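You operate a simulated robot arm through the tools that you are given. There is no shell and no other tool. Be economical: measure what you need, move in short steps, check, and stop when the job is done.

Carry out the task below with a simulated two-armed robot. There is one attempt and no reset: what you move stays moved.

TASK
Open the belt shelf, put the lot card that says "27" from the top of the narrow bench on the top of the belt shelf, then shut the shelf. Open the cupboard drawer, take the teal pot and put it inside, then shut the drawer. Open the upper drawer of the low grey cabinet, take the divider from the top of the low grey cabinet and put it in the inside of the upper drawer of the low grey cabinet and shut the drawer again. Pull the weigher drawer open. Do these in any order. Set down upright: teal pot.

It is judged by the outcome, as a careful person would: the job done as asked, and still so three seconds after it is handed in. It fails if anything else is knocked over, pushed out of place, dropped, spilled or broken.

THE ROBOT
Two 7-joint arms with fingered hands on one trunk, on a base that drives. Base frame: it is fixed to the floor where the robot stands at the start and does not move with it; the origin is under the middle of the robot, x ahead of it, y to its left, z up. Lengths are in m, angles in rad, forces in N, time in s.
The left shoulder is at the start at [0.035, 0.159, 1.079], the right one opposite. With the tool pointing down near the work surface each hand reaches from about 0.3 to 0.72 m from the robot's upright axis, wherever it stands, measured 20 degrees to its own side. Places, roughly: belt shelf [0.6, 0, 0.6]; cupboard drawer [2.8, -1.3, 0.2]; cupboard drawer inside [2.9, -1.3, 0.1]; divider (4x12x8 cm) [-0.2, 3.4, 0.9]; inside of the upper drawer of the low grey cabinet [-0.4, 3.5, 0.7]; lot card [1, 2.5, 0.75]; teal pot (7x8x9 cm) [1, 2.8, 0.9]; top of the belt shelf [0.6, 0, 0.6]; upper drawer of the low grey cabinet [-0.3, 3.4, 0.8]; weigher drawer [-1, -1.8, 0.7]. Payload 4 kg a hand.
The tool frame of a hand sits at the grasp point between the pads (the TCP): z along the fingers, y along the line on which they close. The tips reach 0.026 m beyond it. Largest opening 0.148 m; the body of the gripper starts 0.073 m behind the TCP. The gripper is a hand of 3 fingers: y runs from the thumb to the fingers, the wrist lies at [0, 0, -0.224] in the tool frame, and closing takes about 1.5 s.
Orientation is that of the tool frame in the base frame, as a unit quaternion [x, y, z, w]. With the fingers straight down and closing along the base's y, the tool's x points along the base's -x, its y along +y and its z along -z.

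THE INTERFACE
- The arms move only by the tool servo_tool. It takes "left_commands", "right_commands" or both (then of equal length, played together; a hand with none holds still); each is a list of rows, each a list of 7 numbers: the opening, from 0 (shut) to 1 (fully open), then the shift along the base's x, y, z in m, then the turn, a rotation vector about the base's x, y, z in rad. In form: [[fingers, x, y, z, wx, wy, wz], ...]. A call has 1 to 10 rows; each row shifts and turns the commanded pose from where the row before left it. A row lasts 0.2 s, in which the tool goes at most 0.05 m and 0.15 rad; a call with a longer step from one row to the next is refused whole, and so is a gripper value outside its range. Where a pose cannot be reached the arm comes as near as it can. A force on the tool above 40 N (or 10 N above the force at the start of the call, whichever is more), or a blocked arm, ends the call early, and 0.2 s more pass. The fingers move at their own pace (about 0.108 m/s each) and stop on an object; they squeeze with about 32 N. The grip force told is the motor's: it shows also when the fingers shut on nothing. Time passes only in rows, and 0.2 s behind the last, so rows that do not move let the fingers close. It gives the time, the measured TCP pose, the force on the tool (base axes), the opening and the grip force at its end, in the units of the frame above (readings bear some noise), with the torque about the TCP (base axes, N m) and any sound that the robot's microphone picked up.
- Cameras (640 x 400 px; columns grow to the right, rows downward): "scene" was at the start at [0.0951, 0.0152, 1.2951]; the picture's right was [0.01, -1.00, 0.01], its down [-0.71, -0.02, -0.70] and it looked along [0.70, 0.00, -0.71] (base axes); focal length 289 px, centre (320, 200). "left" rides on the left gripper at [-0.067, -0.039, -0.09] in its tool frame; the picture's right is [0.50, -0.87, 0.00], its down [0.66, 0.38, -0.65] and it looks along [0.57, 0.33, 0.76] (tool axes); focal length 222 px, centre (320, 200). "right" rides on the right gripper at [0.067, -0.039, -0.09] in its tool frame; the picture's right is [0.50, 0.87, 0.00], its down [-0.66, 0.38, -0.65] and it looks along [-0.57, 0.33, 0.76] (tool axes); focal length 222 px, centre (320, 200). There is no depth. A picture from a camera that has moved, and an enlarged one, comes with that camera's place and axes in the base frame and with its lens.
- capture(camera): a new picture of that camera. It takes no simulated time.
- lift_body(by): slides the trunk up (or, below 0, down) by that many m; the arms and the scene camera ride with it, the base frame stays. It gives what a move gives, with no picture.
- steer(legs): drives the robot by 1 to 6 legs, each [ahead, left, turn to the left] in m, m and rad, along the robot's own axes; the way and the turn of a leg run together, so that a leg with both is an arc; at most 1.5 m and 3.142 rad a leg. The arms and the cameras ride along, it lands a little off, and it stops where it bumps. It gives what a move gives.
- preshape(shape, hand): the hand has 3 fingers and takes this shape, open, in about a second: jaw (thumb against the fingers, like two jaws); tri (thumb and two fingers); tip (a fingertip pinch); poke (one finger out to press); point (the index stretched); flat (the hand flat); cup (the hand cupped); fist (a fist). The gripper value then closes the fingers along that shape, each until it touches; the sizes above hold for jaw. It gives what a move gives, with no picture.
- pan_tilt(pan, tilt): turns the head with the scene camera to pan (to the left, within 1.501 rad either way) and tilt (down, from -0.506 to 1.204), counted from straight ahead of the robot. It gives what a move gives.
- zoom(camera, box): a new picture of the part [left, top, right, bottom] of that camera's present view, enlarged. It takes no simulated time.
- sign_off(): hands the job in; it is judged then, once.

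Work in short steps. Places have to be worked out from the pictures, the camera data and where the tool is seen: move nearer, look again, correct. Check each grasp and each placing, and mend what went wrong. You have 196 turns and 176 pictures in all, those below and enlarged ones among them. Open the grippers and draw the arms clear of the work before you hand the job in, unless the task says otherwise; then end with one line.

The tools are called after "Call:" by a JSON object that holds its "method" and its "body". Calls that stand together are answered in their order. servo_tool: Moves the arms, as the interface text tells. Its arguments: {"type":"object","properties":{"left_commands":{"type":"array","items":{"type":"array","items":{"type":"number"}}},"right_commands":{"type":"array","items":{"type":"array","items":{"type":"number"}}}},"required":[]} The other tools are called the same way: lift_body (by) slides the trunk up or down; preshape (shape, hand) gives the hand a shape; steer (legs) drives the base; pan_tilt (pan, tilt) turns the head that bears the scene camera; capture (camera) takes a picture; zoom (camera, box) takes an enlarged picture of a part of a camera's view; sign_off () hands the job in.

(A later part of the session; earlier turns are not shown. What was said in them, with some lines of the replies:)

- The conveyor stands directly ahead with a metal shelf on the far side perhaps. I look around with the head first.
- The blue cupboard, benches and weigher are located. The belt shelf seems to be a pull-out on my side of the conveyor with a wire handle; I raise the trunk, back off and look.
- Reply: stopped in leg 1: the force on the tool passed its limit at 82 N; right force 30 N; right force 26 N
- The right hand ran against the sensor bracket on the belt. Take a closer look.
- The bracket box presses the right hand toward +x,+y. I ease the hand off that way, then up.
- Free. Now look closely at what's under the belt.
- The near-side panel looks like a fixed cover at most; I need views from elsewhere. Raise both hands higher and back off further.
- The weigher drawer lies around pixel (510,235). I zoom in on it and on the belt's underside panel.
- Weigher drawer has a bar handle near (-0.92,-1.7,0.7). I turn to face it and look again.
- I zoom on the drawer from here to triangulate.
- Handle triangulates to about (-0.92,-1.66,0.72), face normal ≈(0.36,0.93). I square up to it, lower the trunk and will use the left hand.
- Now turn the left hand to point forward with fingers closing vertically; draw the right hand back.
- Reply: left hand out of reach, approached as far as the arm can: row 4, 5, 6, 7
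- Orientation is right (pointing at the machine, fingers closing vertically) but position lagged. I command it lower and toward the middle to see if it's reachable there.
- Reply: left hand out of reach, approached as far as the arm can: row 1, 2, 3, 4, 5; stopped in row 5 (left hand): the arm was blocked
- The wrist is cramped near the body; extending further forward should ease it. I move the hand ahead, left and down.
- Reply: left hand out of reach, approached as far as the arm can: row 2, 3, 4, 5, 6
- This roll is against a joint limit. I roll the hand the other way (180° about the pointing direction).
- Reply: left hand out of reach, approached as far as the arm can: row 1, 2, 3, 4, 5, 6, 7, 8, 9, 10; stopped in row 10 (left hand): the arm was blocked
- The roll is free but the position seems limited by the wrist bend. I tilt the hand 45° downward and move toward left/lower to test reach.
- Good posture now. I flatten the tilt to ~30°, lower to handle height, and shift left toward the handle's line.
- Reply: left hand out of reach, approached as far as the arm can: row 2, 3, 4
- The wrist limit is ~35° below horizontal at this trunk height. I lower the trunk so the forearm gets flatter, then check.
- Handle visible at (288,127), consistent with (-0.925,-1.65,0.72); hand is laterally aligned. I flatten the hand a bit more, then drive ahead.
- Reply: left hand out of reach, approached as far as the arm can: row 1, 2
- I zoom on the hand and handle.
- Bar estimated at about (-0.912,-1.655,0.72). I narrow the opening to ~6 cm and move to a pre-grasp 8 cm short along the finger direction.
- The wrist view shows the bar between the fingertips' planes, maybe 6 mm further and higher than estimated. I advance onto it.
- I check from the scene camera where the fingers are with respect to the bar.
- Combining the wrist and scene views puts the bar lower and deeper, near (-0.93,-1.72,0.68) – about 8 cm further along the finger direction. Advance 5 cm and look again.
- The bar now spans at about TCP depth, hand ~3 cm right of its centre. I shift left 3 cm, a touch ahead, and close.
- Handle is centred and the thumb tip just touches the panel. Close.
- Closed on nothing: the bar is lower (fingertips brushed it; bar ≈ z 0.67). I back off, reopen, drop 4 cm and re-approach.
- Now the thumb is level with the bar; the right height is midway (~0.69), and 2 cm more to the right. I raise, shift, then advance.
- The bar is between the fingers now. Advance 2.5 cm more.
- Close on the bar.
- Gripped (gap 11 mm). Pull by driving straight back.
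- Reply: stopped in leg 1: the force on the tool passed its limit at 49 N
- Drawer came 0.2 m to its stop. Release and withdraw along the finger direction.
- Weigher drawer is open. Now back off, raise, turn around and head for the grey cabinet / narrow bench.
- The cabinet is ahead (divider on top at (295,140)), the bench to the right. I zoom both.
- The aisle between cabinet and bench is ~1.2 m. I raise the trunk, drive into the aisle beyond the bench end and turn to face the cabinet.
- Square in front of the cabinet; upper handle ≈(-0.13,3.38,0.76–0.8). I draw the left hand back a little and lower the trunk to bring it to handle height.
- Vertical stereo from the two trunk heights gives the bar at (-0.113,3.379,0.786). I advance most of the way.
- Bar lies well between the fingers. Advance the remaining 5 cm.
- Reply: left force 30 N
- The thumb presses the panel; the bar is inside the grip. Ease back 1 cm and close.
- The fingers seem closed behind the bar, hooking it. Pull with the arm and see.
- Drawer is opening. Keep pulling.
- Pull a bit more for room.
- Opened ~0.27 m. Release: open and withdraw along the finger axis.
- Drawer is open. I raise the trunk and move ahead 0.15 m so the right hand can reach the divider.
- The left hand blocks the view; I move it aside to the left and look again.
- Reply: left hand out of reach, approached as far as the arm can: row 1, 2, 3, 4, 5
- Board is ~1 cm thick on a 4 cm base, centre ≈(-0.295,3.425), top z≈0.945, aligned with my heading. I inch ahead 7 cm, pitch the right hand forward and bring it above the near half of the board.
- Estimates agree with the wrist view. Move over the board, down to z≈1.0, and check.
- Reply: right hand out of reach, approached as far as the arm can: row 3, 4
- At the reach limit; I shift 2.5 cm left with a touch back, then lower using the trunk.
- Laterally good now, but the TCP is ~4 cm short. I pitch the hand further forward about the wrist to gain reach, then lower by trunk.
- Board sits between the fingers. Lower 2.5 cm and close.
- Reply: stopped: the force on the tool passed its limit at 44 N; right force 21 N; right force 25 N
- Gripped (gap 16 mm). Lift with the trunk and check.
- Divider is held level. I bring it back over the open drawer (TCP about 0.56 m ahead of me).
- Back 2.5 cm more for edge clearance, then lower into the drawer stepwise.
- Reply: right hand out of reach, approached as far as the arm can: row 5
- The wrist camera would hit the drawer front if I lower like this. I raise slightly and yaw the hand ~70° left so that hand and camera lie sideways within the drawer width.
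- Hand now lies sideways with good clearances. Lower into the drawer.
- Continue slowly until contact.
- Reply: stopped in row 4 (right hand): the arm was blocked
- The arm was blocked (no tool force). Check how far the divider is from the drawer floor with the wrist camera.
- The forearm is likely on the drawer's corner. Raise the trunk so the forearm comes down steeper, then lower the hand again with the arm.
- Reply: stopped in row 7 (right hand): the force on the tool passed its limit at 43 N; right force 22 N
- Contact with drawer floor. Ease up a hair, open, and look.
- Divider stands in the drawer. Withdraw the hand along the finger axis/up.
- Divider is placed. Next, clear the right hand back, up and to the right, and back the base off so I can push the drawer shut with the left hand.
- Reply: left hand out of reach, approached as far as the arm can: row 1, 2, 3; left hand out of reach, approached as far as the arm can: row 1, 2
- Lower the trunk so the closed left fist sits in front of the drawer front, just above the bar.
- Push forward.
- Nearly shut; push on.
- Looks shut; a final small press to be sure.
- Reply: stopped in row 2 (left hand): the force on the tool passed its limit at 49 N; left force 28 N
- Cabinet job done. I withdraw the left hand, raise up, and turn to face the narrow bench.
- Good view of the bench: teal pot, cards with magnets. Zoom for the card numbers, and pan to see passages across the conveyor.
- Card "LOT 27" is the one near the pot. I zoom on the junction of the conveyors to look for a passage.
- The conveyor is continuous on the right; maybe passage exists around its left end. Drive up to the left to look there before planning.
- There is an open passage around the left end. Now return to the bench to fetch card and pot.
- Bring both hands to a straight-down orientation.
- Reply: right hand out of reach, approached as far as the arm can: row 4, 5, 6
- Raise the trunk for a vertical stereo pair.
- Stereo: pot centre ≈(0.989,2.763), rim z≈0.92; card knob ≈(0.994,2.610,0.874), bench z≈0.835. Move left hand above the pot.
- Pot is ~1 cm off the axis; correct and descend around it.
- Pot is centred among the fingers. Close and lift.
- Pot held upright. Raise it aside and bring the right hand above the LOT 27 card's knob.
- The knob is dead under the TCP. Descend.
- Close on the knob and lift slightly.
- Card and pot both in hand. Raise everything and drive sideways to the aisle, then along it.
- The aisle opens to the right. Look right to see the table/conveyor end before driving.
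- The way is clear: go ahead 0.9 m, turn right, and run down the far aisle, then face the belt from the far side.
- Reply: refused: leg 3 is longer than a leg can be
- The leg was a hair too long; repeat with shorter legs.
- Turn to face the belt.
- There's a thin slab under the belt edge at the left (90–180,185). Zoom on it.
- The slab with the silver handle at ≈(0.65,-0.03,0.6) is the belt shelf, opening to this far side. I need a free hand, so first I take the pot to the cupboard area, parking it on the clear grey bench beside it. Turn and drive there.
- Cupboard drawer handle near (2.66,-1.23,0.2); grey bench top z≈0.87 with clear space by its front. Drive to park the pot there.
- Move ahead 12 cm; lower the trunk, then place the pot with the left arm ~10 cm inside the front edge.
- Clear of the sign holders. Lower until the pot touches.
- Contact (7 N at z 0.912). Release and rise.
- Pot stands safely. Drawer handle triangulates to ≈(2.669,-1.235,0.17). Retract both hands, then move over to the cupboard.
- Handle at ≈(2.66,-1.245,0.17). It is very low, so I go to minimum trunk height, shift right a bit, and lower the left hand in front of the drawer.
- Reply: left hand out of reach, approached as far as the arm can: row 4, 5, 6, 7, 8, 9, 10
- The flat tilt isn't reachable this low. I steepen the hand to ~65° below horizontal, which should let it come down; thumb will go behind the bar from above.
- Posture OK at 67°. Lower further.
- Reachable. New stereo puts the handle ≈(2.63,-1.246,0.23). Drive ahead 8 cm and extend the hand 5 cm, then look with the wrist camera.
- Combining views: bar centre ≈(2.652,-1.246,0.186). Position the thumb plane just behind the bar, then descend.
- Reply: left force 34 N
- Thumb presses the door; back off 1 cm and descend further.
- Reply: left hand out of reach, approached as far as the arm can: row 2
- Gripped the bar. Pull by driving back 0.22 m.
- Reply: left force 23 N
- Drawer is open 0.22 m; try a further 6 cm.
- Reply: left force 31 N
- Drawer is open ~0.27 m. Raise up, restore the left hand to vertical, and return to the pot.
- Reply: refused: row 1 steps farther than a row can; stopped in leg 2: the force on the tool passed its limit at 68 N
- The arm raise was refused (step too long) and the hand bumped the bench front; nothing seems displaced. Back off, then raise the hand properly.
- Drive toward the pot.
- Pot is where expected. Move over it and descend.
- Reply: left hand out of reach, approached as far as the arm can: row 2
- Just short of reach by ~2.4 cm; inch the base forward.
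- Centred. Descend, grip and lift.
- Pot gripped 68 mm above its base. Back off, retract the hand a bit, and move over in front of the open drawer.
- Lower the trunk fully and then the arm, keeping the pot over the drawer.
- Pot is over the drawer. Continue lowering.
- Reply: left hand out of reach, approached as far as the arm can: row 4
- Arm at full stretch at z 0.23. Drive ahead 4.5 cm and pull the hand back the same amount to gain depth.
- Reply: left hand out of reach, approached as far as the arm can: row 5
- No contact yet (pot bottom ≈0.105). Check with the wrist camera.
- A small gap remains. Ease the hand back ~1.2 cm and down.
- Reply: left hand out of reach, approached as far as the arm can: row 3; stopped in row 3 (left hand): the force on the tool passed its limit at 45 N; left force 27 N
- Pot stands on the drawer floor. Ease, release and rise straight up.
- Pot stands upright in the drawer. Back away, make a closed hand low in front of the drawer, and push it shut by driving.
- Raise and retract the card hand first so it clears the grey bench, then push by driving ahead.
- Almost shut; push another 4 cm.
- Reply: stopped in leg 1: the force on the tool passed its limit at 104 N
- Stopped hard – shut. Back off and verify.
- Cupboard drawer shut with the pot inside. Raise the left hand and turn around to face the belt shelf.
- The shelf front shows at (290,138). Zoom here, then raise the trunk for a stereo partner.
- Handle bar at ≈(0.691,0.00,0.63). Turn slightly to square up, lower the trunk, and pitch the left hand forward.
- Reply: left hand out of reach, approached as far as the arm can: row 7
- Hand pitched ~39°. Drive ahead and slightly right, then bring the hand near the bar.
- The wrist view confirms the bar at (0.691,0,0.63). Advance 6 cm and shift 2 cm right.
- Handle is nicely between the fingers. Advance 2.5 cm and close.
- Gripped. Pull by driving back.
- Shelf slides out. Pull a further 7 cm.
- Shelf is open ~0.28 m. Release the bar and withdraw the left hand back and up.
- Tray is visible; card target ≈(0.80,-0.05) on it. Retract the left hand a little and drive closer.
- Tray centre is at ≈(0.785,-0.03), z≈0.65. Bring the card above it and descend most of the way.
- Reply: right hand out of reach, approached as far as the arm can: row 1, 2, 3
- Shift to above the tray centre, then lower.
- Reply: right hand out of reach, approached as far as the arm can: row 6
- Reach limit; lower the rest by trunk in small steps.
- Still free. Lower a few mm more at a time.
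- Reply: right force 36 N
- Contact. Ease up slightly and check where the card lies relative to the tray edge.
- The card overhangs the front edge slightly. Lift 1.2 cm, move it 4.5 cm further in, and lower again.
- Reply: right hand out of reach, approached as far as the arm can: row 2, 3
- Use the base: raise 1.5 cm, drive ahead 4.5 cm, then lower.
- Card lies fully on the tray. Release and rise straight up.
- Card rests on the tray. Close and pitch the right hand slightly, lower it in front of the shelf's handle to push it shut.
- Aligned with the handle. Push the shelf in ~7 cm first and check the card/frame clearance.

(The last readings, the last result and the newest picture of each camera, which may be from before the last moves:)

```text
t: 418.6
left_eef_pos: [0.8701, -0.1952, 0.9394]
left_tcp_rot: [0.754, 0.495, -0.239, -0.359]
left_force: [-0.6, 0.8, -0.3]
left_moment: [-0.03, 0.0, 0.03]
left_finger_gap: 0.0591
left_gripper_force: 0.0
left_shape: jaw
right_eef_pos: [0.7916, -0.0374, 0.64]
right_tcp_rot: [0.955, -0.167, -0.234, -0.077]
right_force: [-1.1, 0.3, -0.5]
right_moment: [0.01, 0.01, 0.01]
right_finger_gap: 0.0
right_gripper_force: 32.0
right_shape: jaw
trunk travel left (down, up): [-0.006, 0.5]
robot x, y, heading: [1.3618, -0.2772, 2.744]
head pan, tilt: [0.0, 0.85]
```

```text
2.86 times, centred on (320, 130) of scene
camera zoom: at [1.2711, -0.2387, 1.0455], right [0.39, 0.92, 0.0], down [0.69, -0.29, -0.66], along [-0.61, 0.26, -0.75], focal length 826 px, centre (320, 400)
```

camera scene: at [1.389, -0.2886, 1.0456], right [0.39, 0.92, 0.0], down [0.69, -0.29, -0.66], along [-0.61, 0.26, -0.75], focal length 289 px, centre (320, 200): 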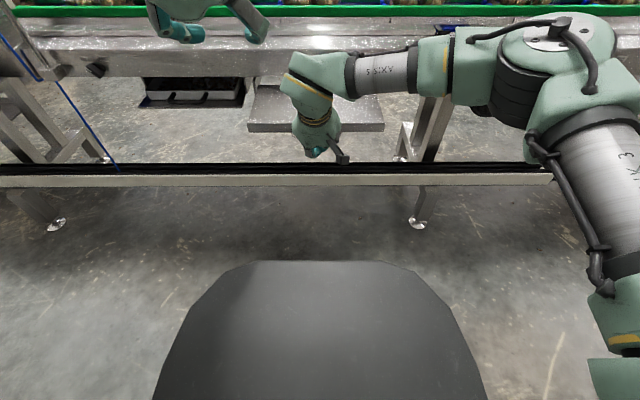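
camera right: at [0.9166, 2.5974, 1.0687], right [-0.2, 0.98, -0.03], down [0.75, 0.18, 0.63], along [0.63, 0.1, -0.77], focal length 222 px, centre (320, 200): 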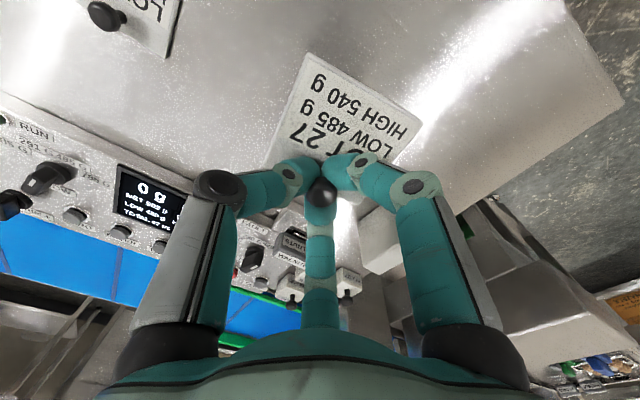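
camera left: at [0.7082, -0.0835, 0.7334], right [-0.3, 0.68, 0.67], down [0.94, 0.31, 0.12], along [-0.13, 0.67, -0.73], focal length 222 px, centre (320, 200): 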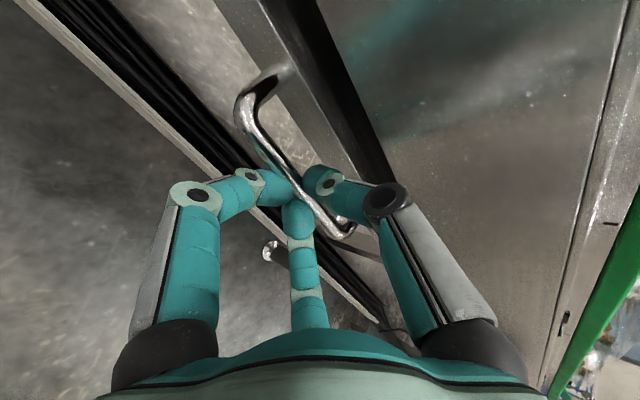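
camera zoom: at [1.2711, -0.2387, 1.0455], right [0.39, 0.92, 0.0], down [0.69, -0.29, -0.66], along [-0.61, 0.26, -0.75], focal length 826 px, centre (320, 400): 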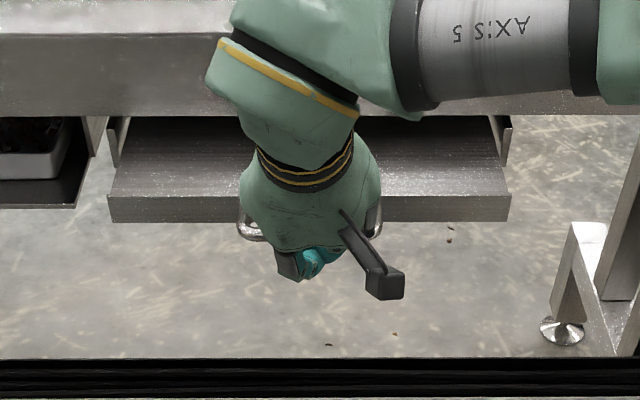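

Moving freely. Push 6 cm more and look with the right wrist camera at the card.

Call:
{"method": "steer", "body": {"legs": [[0.06, 0, 0]]}}

Call:
{"method": "capture", "body": {"camera": "right"}}

```text
t: 419.5
left_eef_pos: [0.8161, -0.1728, 0.9391]
left_tcp_rot: [0.754, 0.495, -0.239, -0.359]
left_force: [-0.4, 0.5, -0.6]
left_moment: [-0.02, 0.0, -0.02]
left_finger_gap: 0.0589
left_gripper_force: 0.1
left_shape: jaw
right_eef_pos: [0.7388, -0.0153, 0.6401]
right_tcp_rot: [0.954, -0.168, -0.235, -0.077]
right_force: [-0.8, 0.2, 0.0]
right_moment: [-0.02, 0.0, -0.01]
right_finger_gap: 0.0
right_gripper_force: 32.1
right_shape: jaw
trunk travel left (down, up): [-0.006, 0.5]
robot x, y, heading: [1.3089, -0.2533, 2.737]
head pan, tilt: [0.0, 0.85]
```

```text
9 pictures are left
camera right: at [0.8451, -0.0179, 0.69], right [0.11, -0.95, -0.3], down [-0.41, -0.31, 0.86], along [-0.91, 0.03, -0.42], focal length 222 px, centre (320, 200)
```

right: 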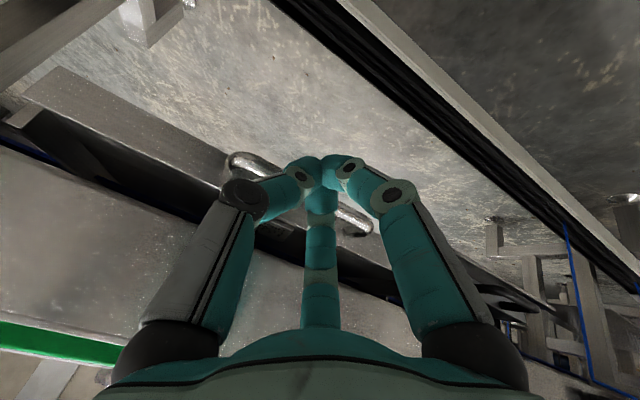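

Continue to full closure.

Call:
{"method": "steer", "body": {"legs": [[0.05, 0, 0]]}}

Call:
{"method": "zoom", "body": {"camera": "scene", "box": [220, 60, 420, 200]}}

```text
t: 420.5
left_eef_pos: [0.7847, -0.1581, 0.9392]
left_tcp_rot: [0.755, 0.495, -0.24, -0.358]
left_force: [0.0, -0.3, 0.0]
left_moment: [-0.03, -0.02, 0.01]
left_finger_gap: 0.059
left_gripper_force: 0.1
left_shape: jaw
right_eef_pos: [0.7096, -0.005, 0.6404]
right_tcp_rot: [0.956, -0.168, -0.229, -0.073]
right_force: [-1.3, -0.4, 0.9]
right_moment: [0.0, 0.01, 0.02]
right_finger_gap: 0.0
right_gripper_force: 32.1
right_shape: jaw
trunk travel left (down, up): [-0.006, 0.5]
robot x, y, heading: [1.2787, -0.2418, 2.737]
head pan, tilt: [0.0, 0.85]
stopped in leg 1: the force on the tool passed its limit at 61 N (the readings are from after the stop); the commanded pose is now the measured one
```

```text
2.86 times, centred on (320, 130) of scene
camera zoom: at [1.1848, -0.2021, 1.0455], right [0.39, 0.92, 0.0], down [0.69, -0.29, -0.66], along [-0.61, 0.26, -0.75], focal length 826 px, centre (320, 400)
```

zoom: 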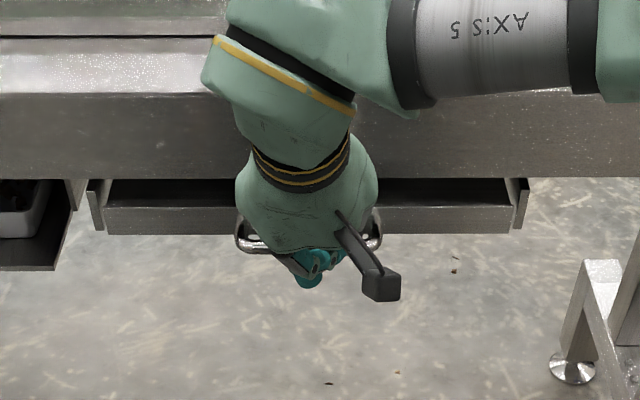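

Hard stop – appears shut. Back away and inspect.

Call:
{"method": "steer", "body": {"legs": [[-0.42, 0, 0]]}}

Call:
{"method": "pan_tilt", "body": {"pan": 0.0, "tilt": 0.6}}

Call:
{"method": "zoom", "body": {"camera": "scene", "box": [220, 80, 420, 200]}}

```text
t: 423.0
left_eef_pos: [1.1704, -0.3244, 0.9396]
left_tcp_rot: [0.752, 0.497, -0.241, -0.358]
left_force: [-0.5, -0.5, -0.8]
left_moment: [-0.01, 0.01, 0.02]
left_finger_gap: 0.0588
left_gripper_force: 0.1
left_shape: jaw
right_eef_pos: [1.0937, -0.1722, 0.6429]
right_tcp_rot: [0.956, -0.166, -0.23, -0.073]
right_force: [-0.6, -0.1, 0.3]
right_moment: [0.02, 0.01, 0.02]
right_finger_gap: 0.0
right_gripper_force: 32.0
right_shape: jaw
trunk travel left (down, up): [-0.006, 0.5]
robot x, y, heading: [1.6593, -0.401, 2.75]
head pan, tilt: [0.0, 0.85]
```

```text
t: 423.8
left_eef_pos: [1.1708, -0.3242, 0.9385]
left_tcp_rot: [0.752, 0.497, -0.241, -0.359]
left_force: [-0.4, 0.5, 0.7]
left_moment: [0.03, 0.02, 0.02]
left_finger_gap: 0.0588
left_gripper_force: 0.0
left_shape: jaw
right_eef_pos: [1.0927, -0.1726, 0.6428]
right_tcp_rot: [0.956, -0.165, -0.229, -0.073]
right_force: [0.4, -0.2, 0.3]
right_moment: [-0.02, 0.0, -0.03]
right_finger_gap: 0.0003
right_gripper_force: 32.2
right_shape: jaw
trunk travel left (down, up): [-0.006, 0.5]
robot x, y, heading: [1.6611, -0.3982, 2.754]
head pan, tilt: [0.0, 0.6]
```

```text
3.20 times, centred on (320, 140) of scene
camera zoom: at [1.5614, -0.361, 1.0665], right [0.38, 0.92, 0.0], down [0.52, -0.22, -0.82], along [-0.76, 0.32, -0.57], focal length 925 px, centre (320, 392)
```

zoom: 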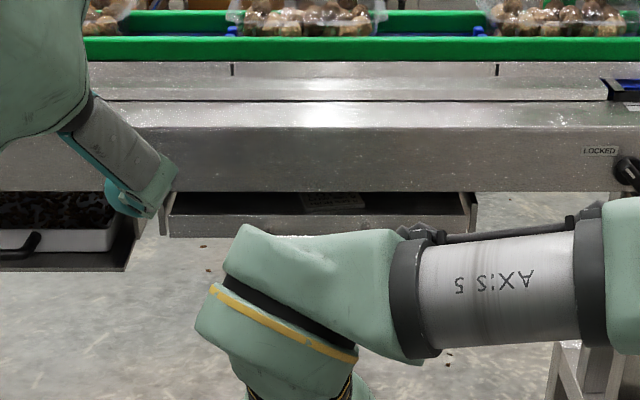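

Shelf is shut with the card lying on it. Open both hands and draw away.

Call:
{"method": "servo_tool", "body": {"right_commands": [[0.6, 0, 0, 0.03, 0, 0, 0], [1, 0, 0, 0.04, 0, 0, 0], [1, 0, 0, 0.04, 0, 0, 0], [1, 0, 0, 0, 0, 0, 0]], "left_commands": [[0.8, 0, 0, 0, 0, 0, 0], [1, 0, 0, 0, 0, 0, 0], [1, 0, 0, 0, 0, 0, 0], [1, 0, 0, 0, 0, 0, 0]]}}

Call:
{"method": "steer", "body": {"legs": [[-0.2, 0, 0]]}}

Call:
{"method": "capture", "body": {"camera": "scene"}}

```text
t: 424.8
left_eef_pos: [1.1699, -0.3228, 0.9393]
left_tcp_rot: [0.753, 0.497, -0.241, -0.358]
left_force: [-0.2, 0.5, -0.3]
left_moment: [-0.02, 0.02, 0.01]
left_finger_gap: 0.1481
left_gripper_force: 0.1
left_shape: jaw
right_eef_pos: [1.0931, -0.1715, 0.754]
right_tcp_rot: [0.956, -0.165, -0.23, -0.073]
right_force: [-0.1, -0.1, -0.6]
right_moment: [0.02, -0.01, 0.0]
right_finger_gap: 0.1477
right_gripper_force: 0.1
right_shape: jaw
trunk travel left (down, up): [-0.006, 0.5]
robot x, y, heading: [1.662, -0.4007, 2.75]
head pan, tilt: [0.0, 0.6]
```

```text
t: 426.4
left_eef_pos: [1.3568, -0.404, 0.9411]
left_tcp_rot: [0.751, 0.498, -0.242, -0.358]
left_force: [-0.5, 0.5, 0.7]
left_moment: [0.01, -0.01, 0.0]
left_finger_gap: 0.1478
left_gripper_force: 0.1
left_shape: jaw
right_eef_pos: [1.2797, -0.2517, 0.7534]
right_tcp_rot: [0.957, -0.162, -0.231, -0.073]
right_force: [-0.2, 0.7, 1.0]
right_moment: [0.01, 0.03, 0.01]
right_finger_gap: 0.148
right_gripper_force: 0.1
right_shape: jaw
trunk travel left (down, up): [-0.006, 0.5]
robot x, y, heading: [1.8487, -0.4799, 2.754]
head pan, tilt: [0.0, 0.6]
```

```text
6 pictures are left
camera scene: at [1.7487, -0.4387, 1.0667], right [0.38, 0.93, 0.0], down [0.52, -0.21, -0.83], along [-0.76, 0.31, -0.56], focal length 289 px, centre (320, 200)
```

scene: 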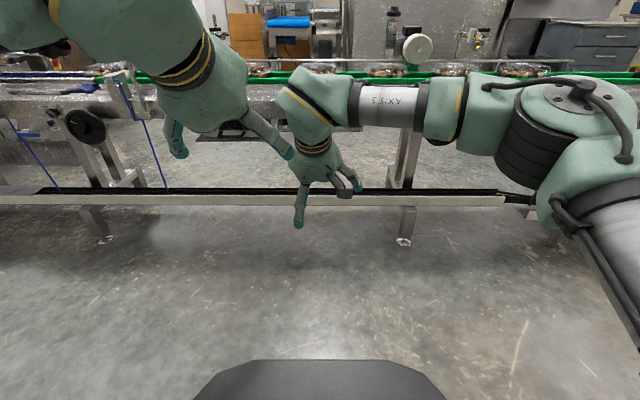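

All parts are done, the hands are open and clear of the work; handing in.

Call:
{"method": "sign_off", "body": {}}

```text
The job is handed in.
```

All four jobs are done and handed in: the LOT 27 card is on the shut belt shelf, the teal pot stands upright in the shut cupboard drawer, the divider is in the shut upper drawer of the low grey cabinet, and the weigher drawer is pulled open; along the way the right hand bumped the belt's sensor bracket and the left hand bumped the grey bench beside the cupboard, with nothing seen out of place afterwards.
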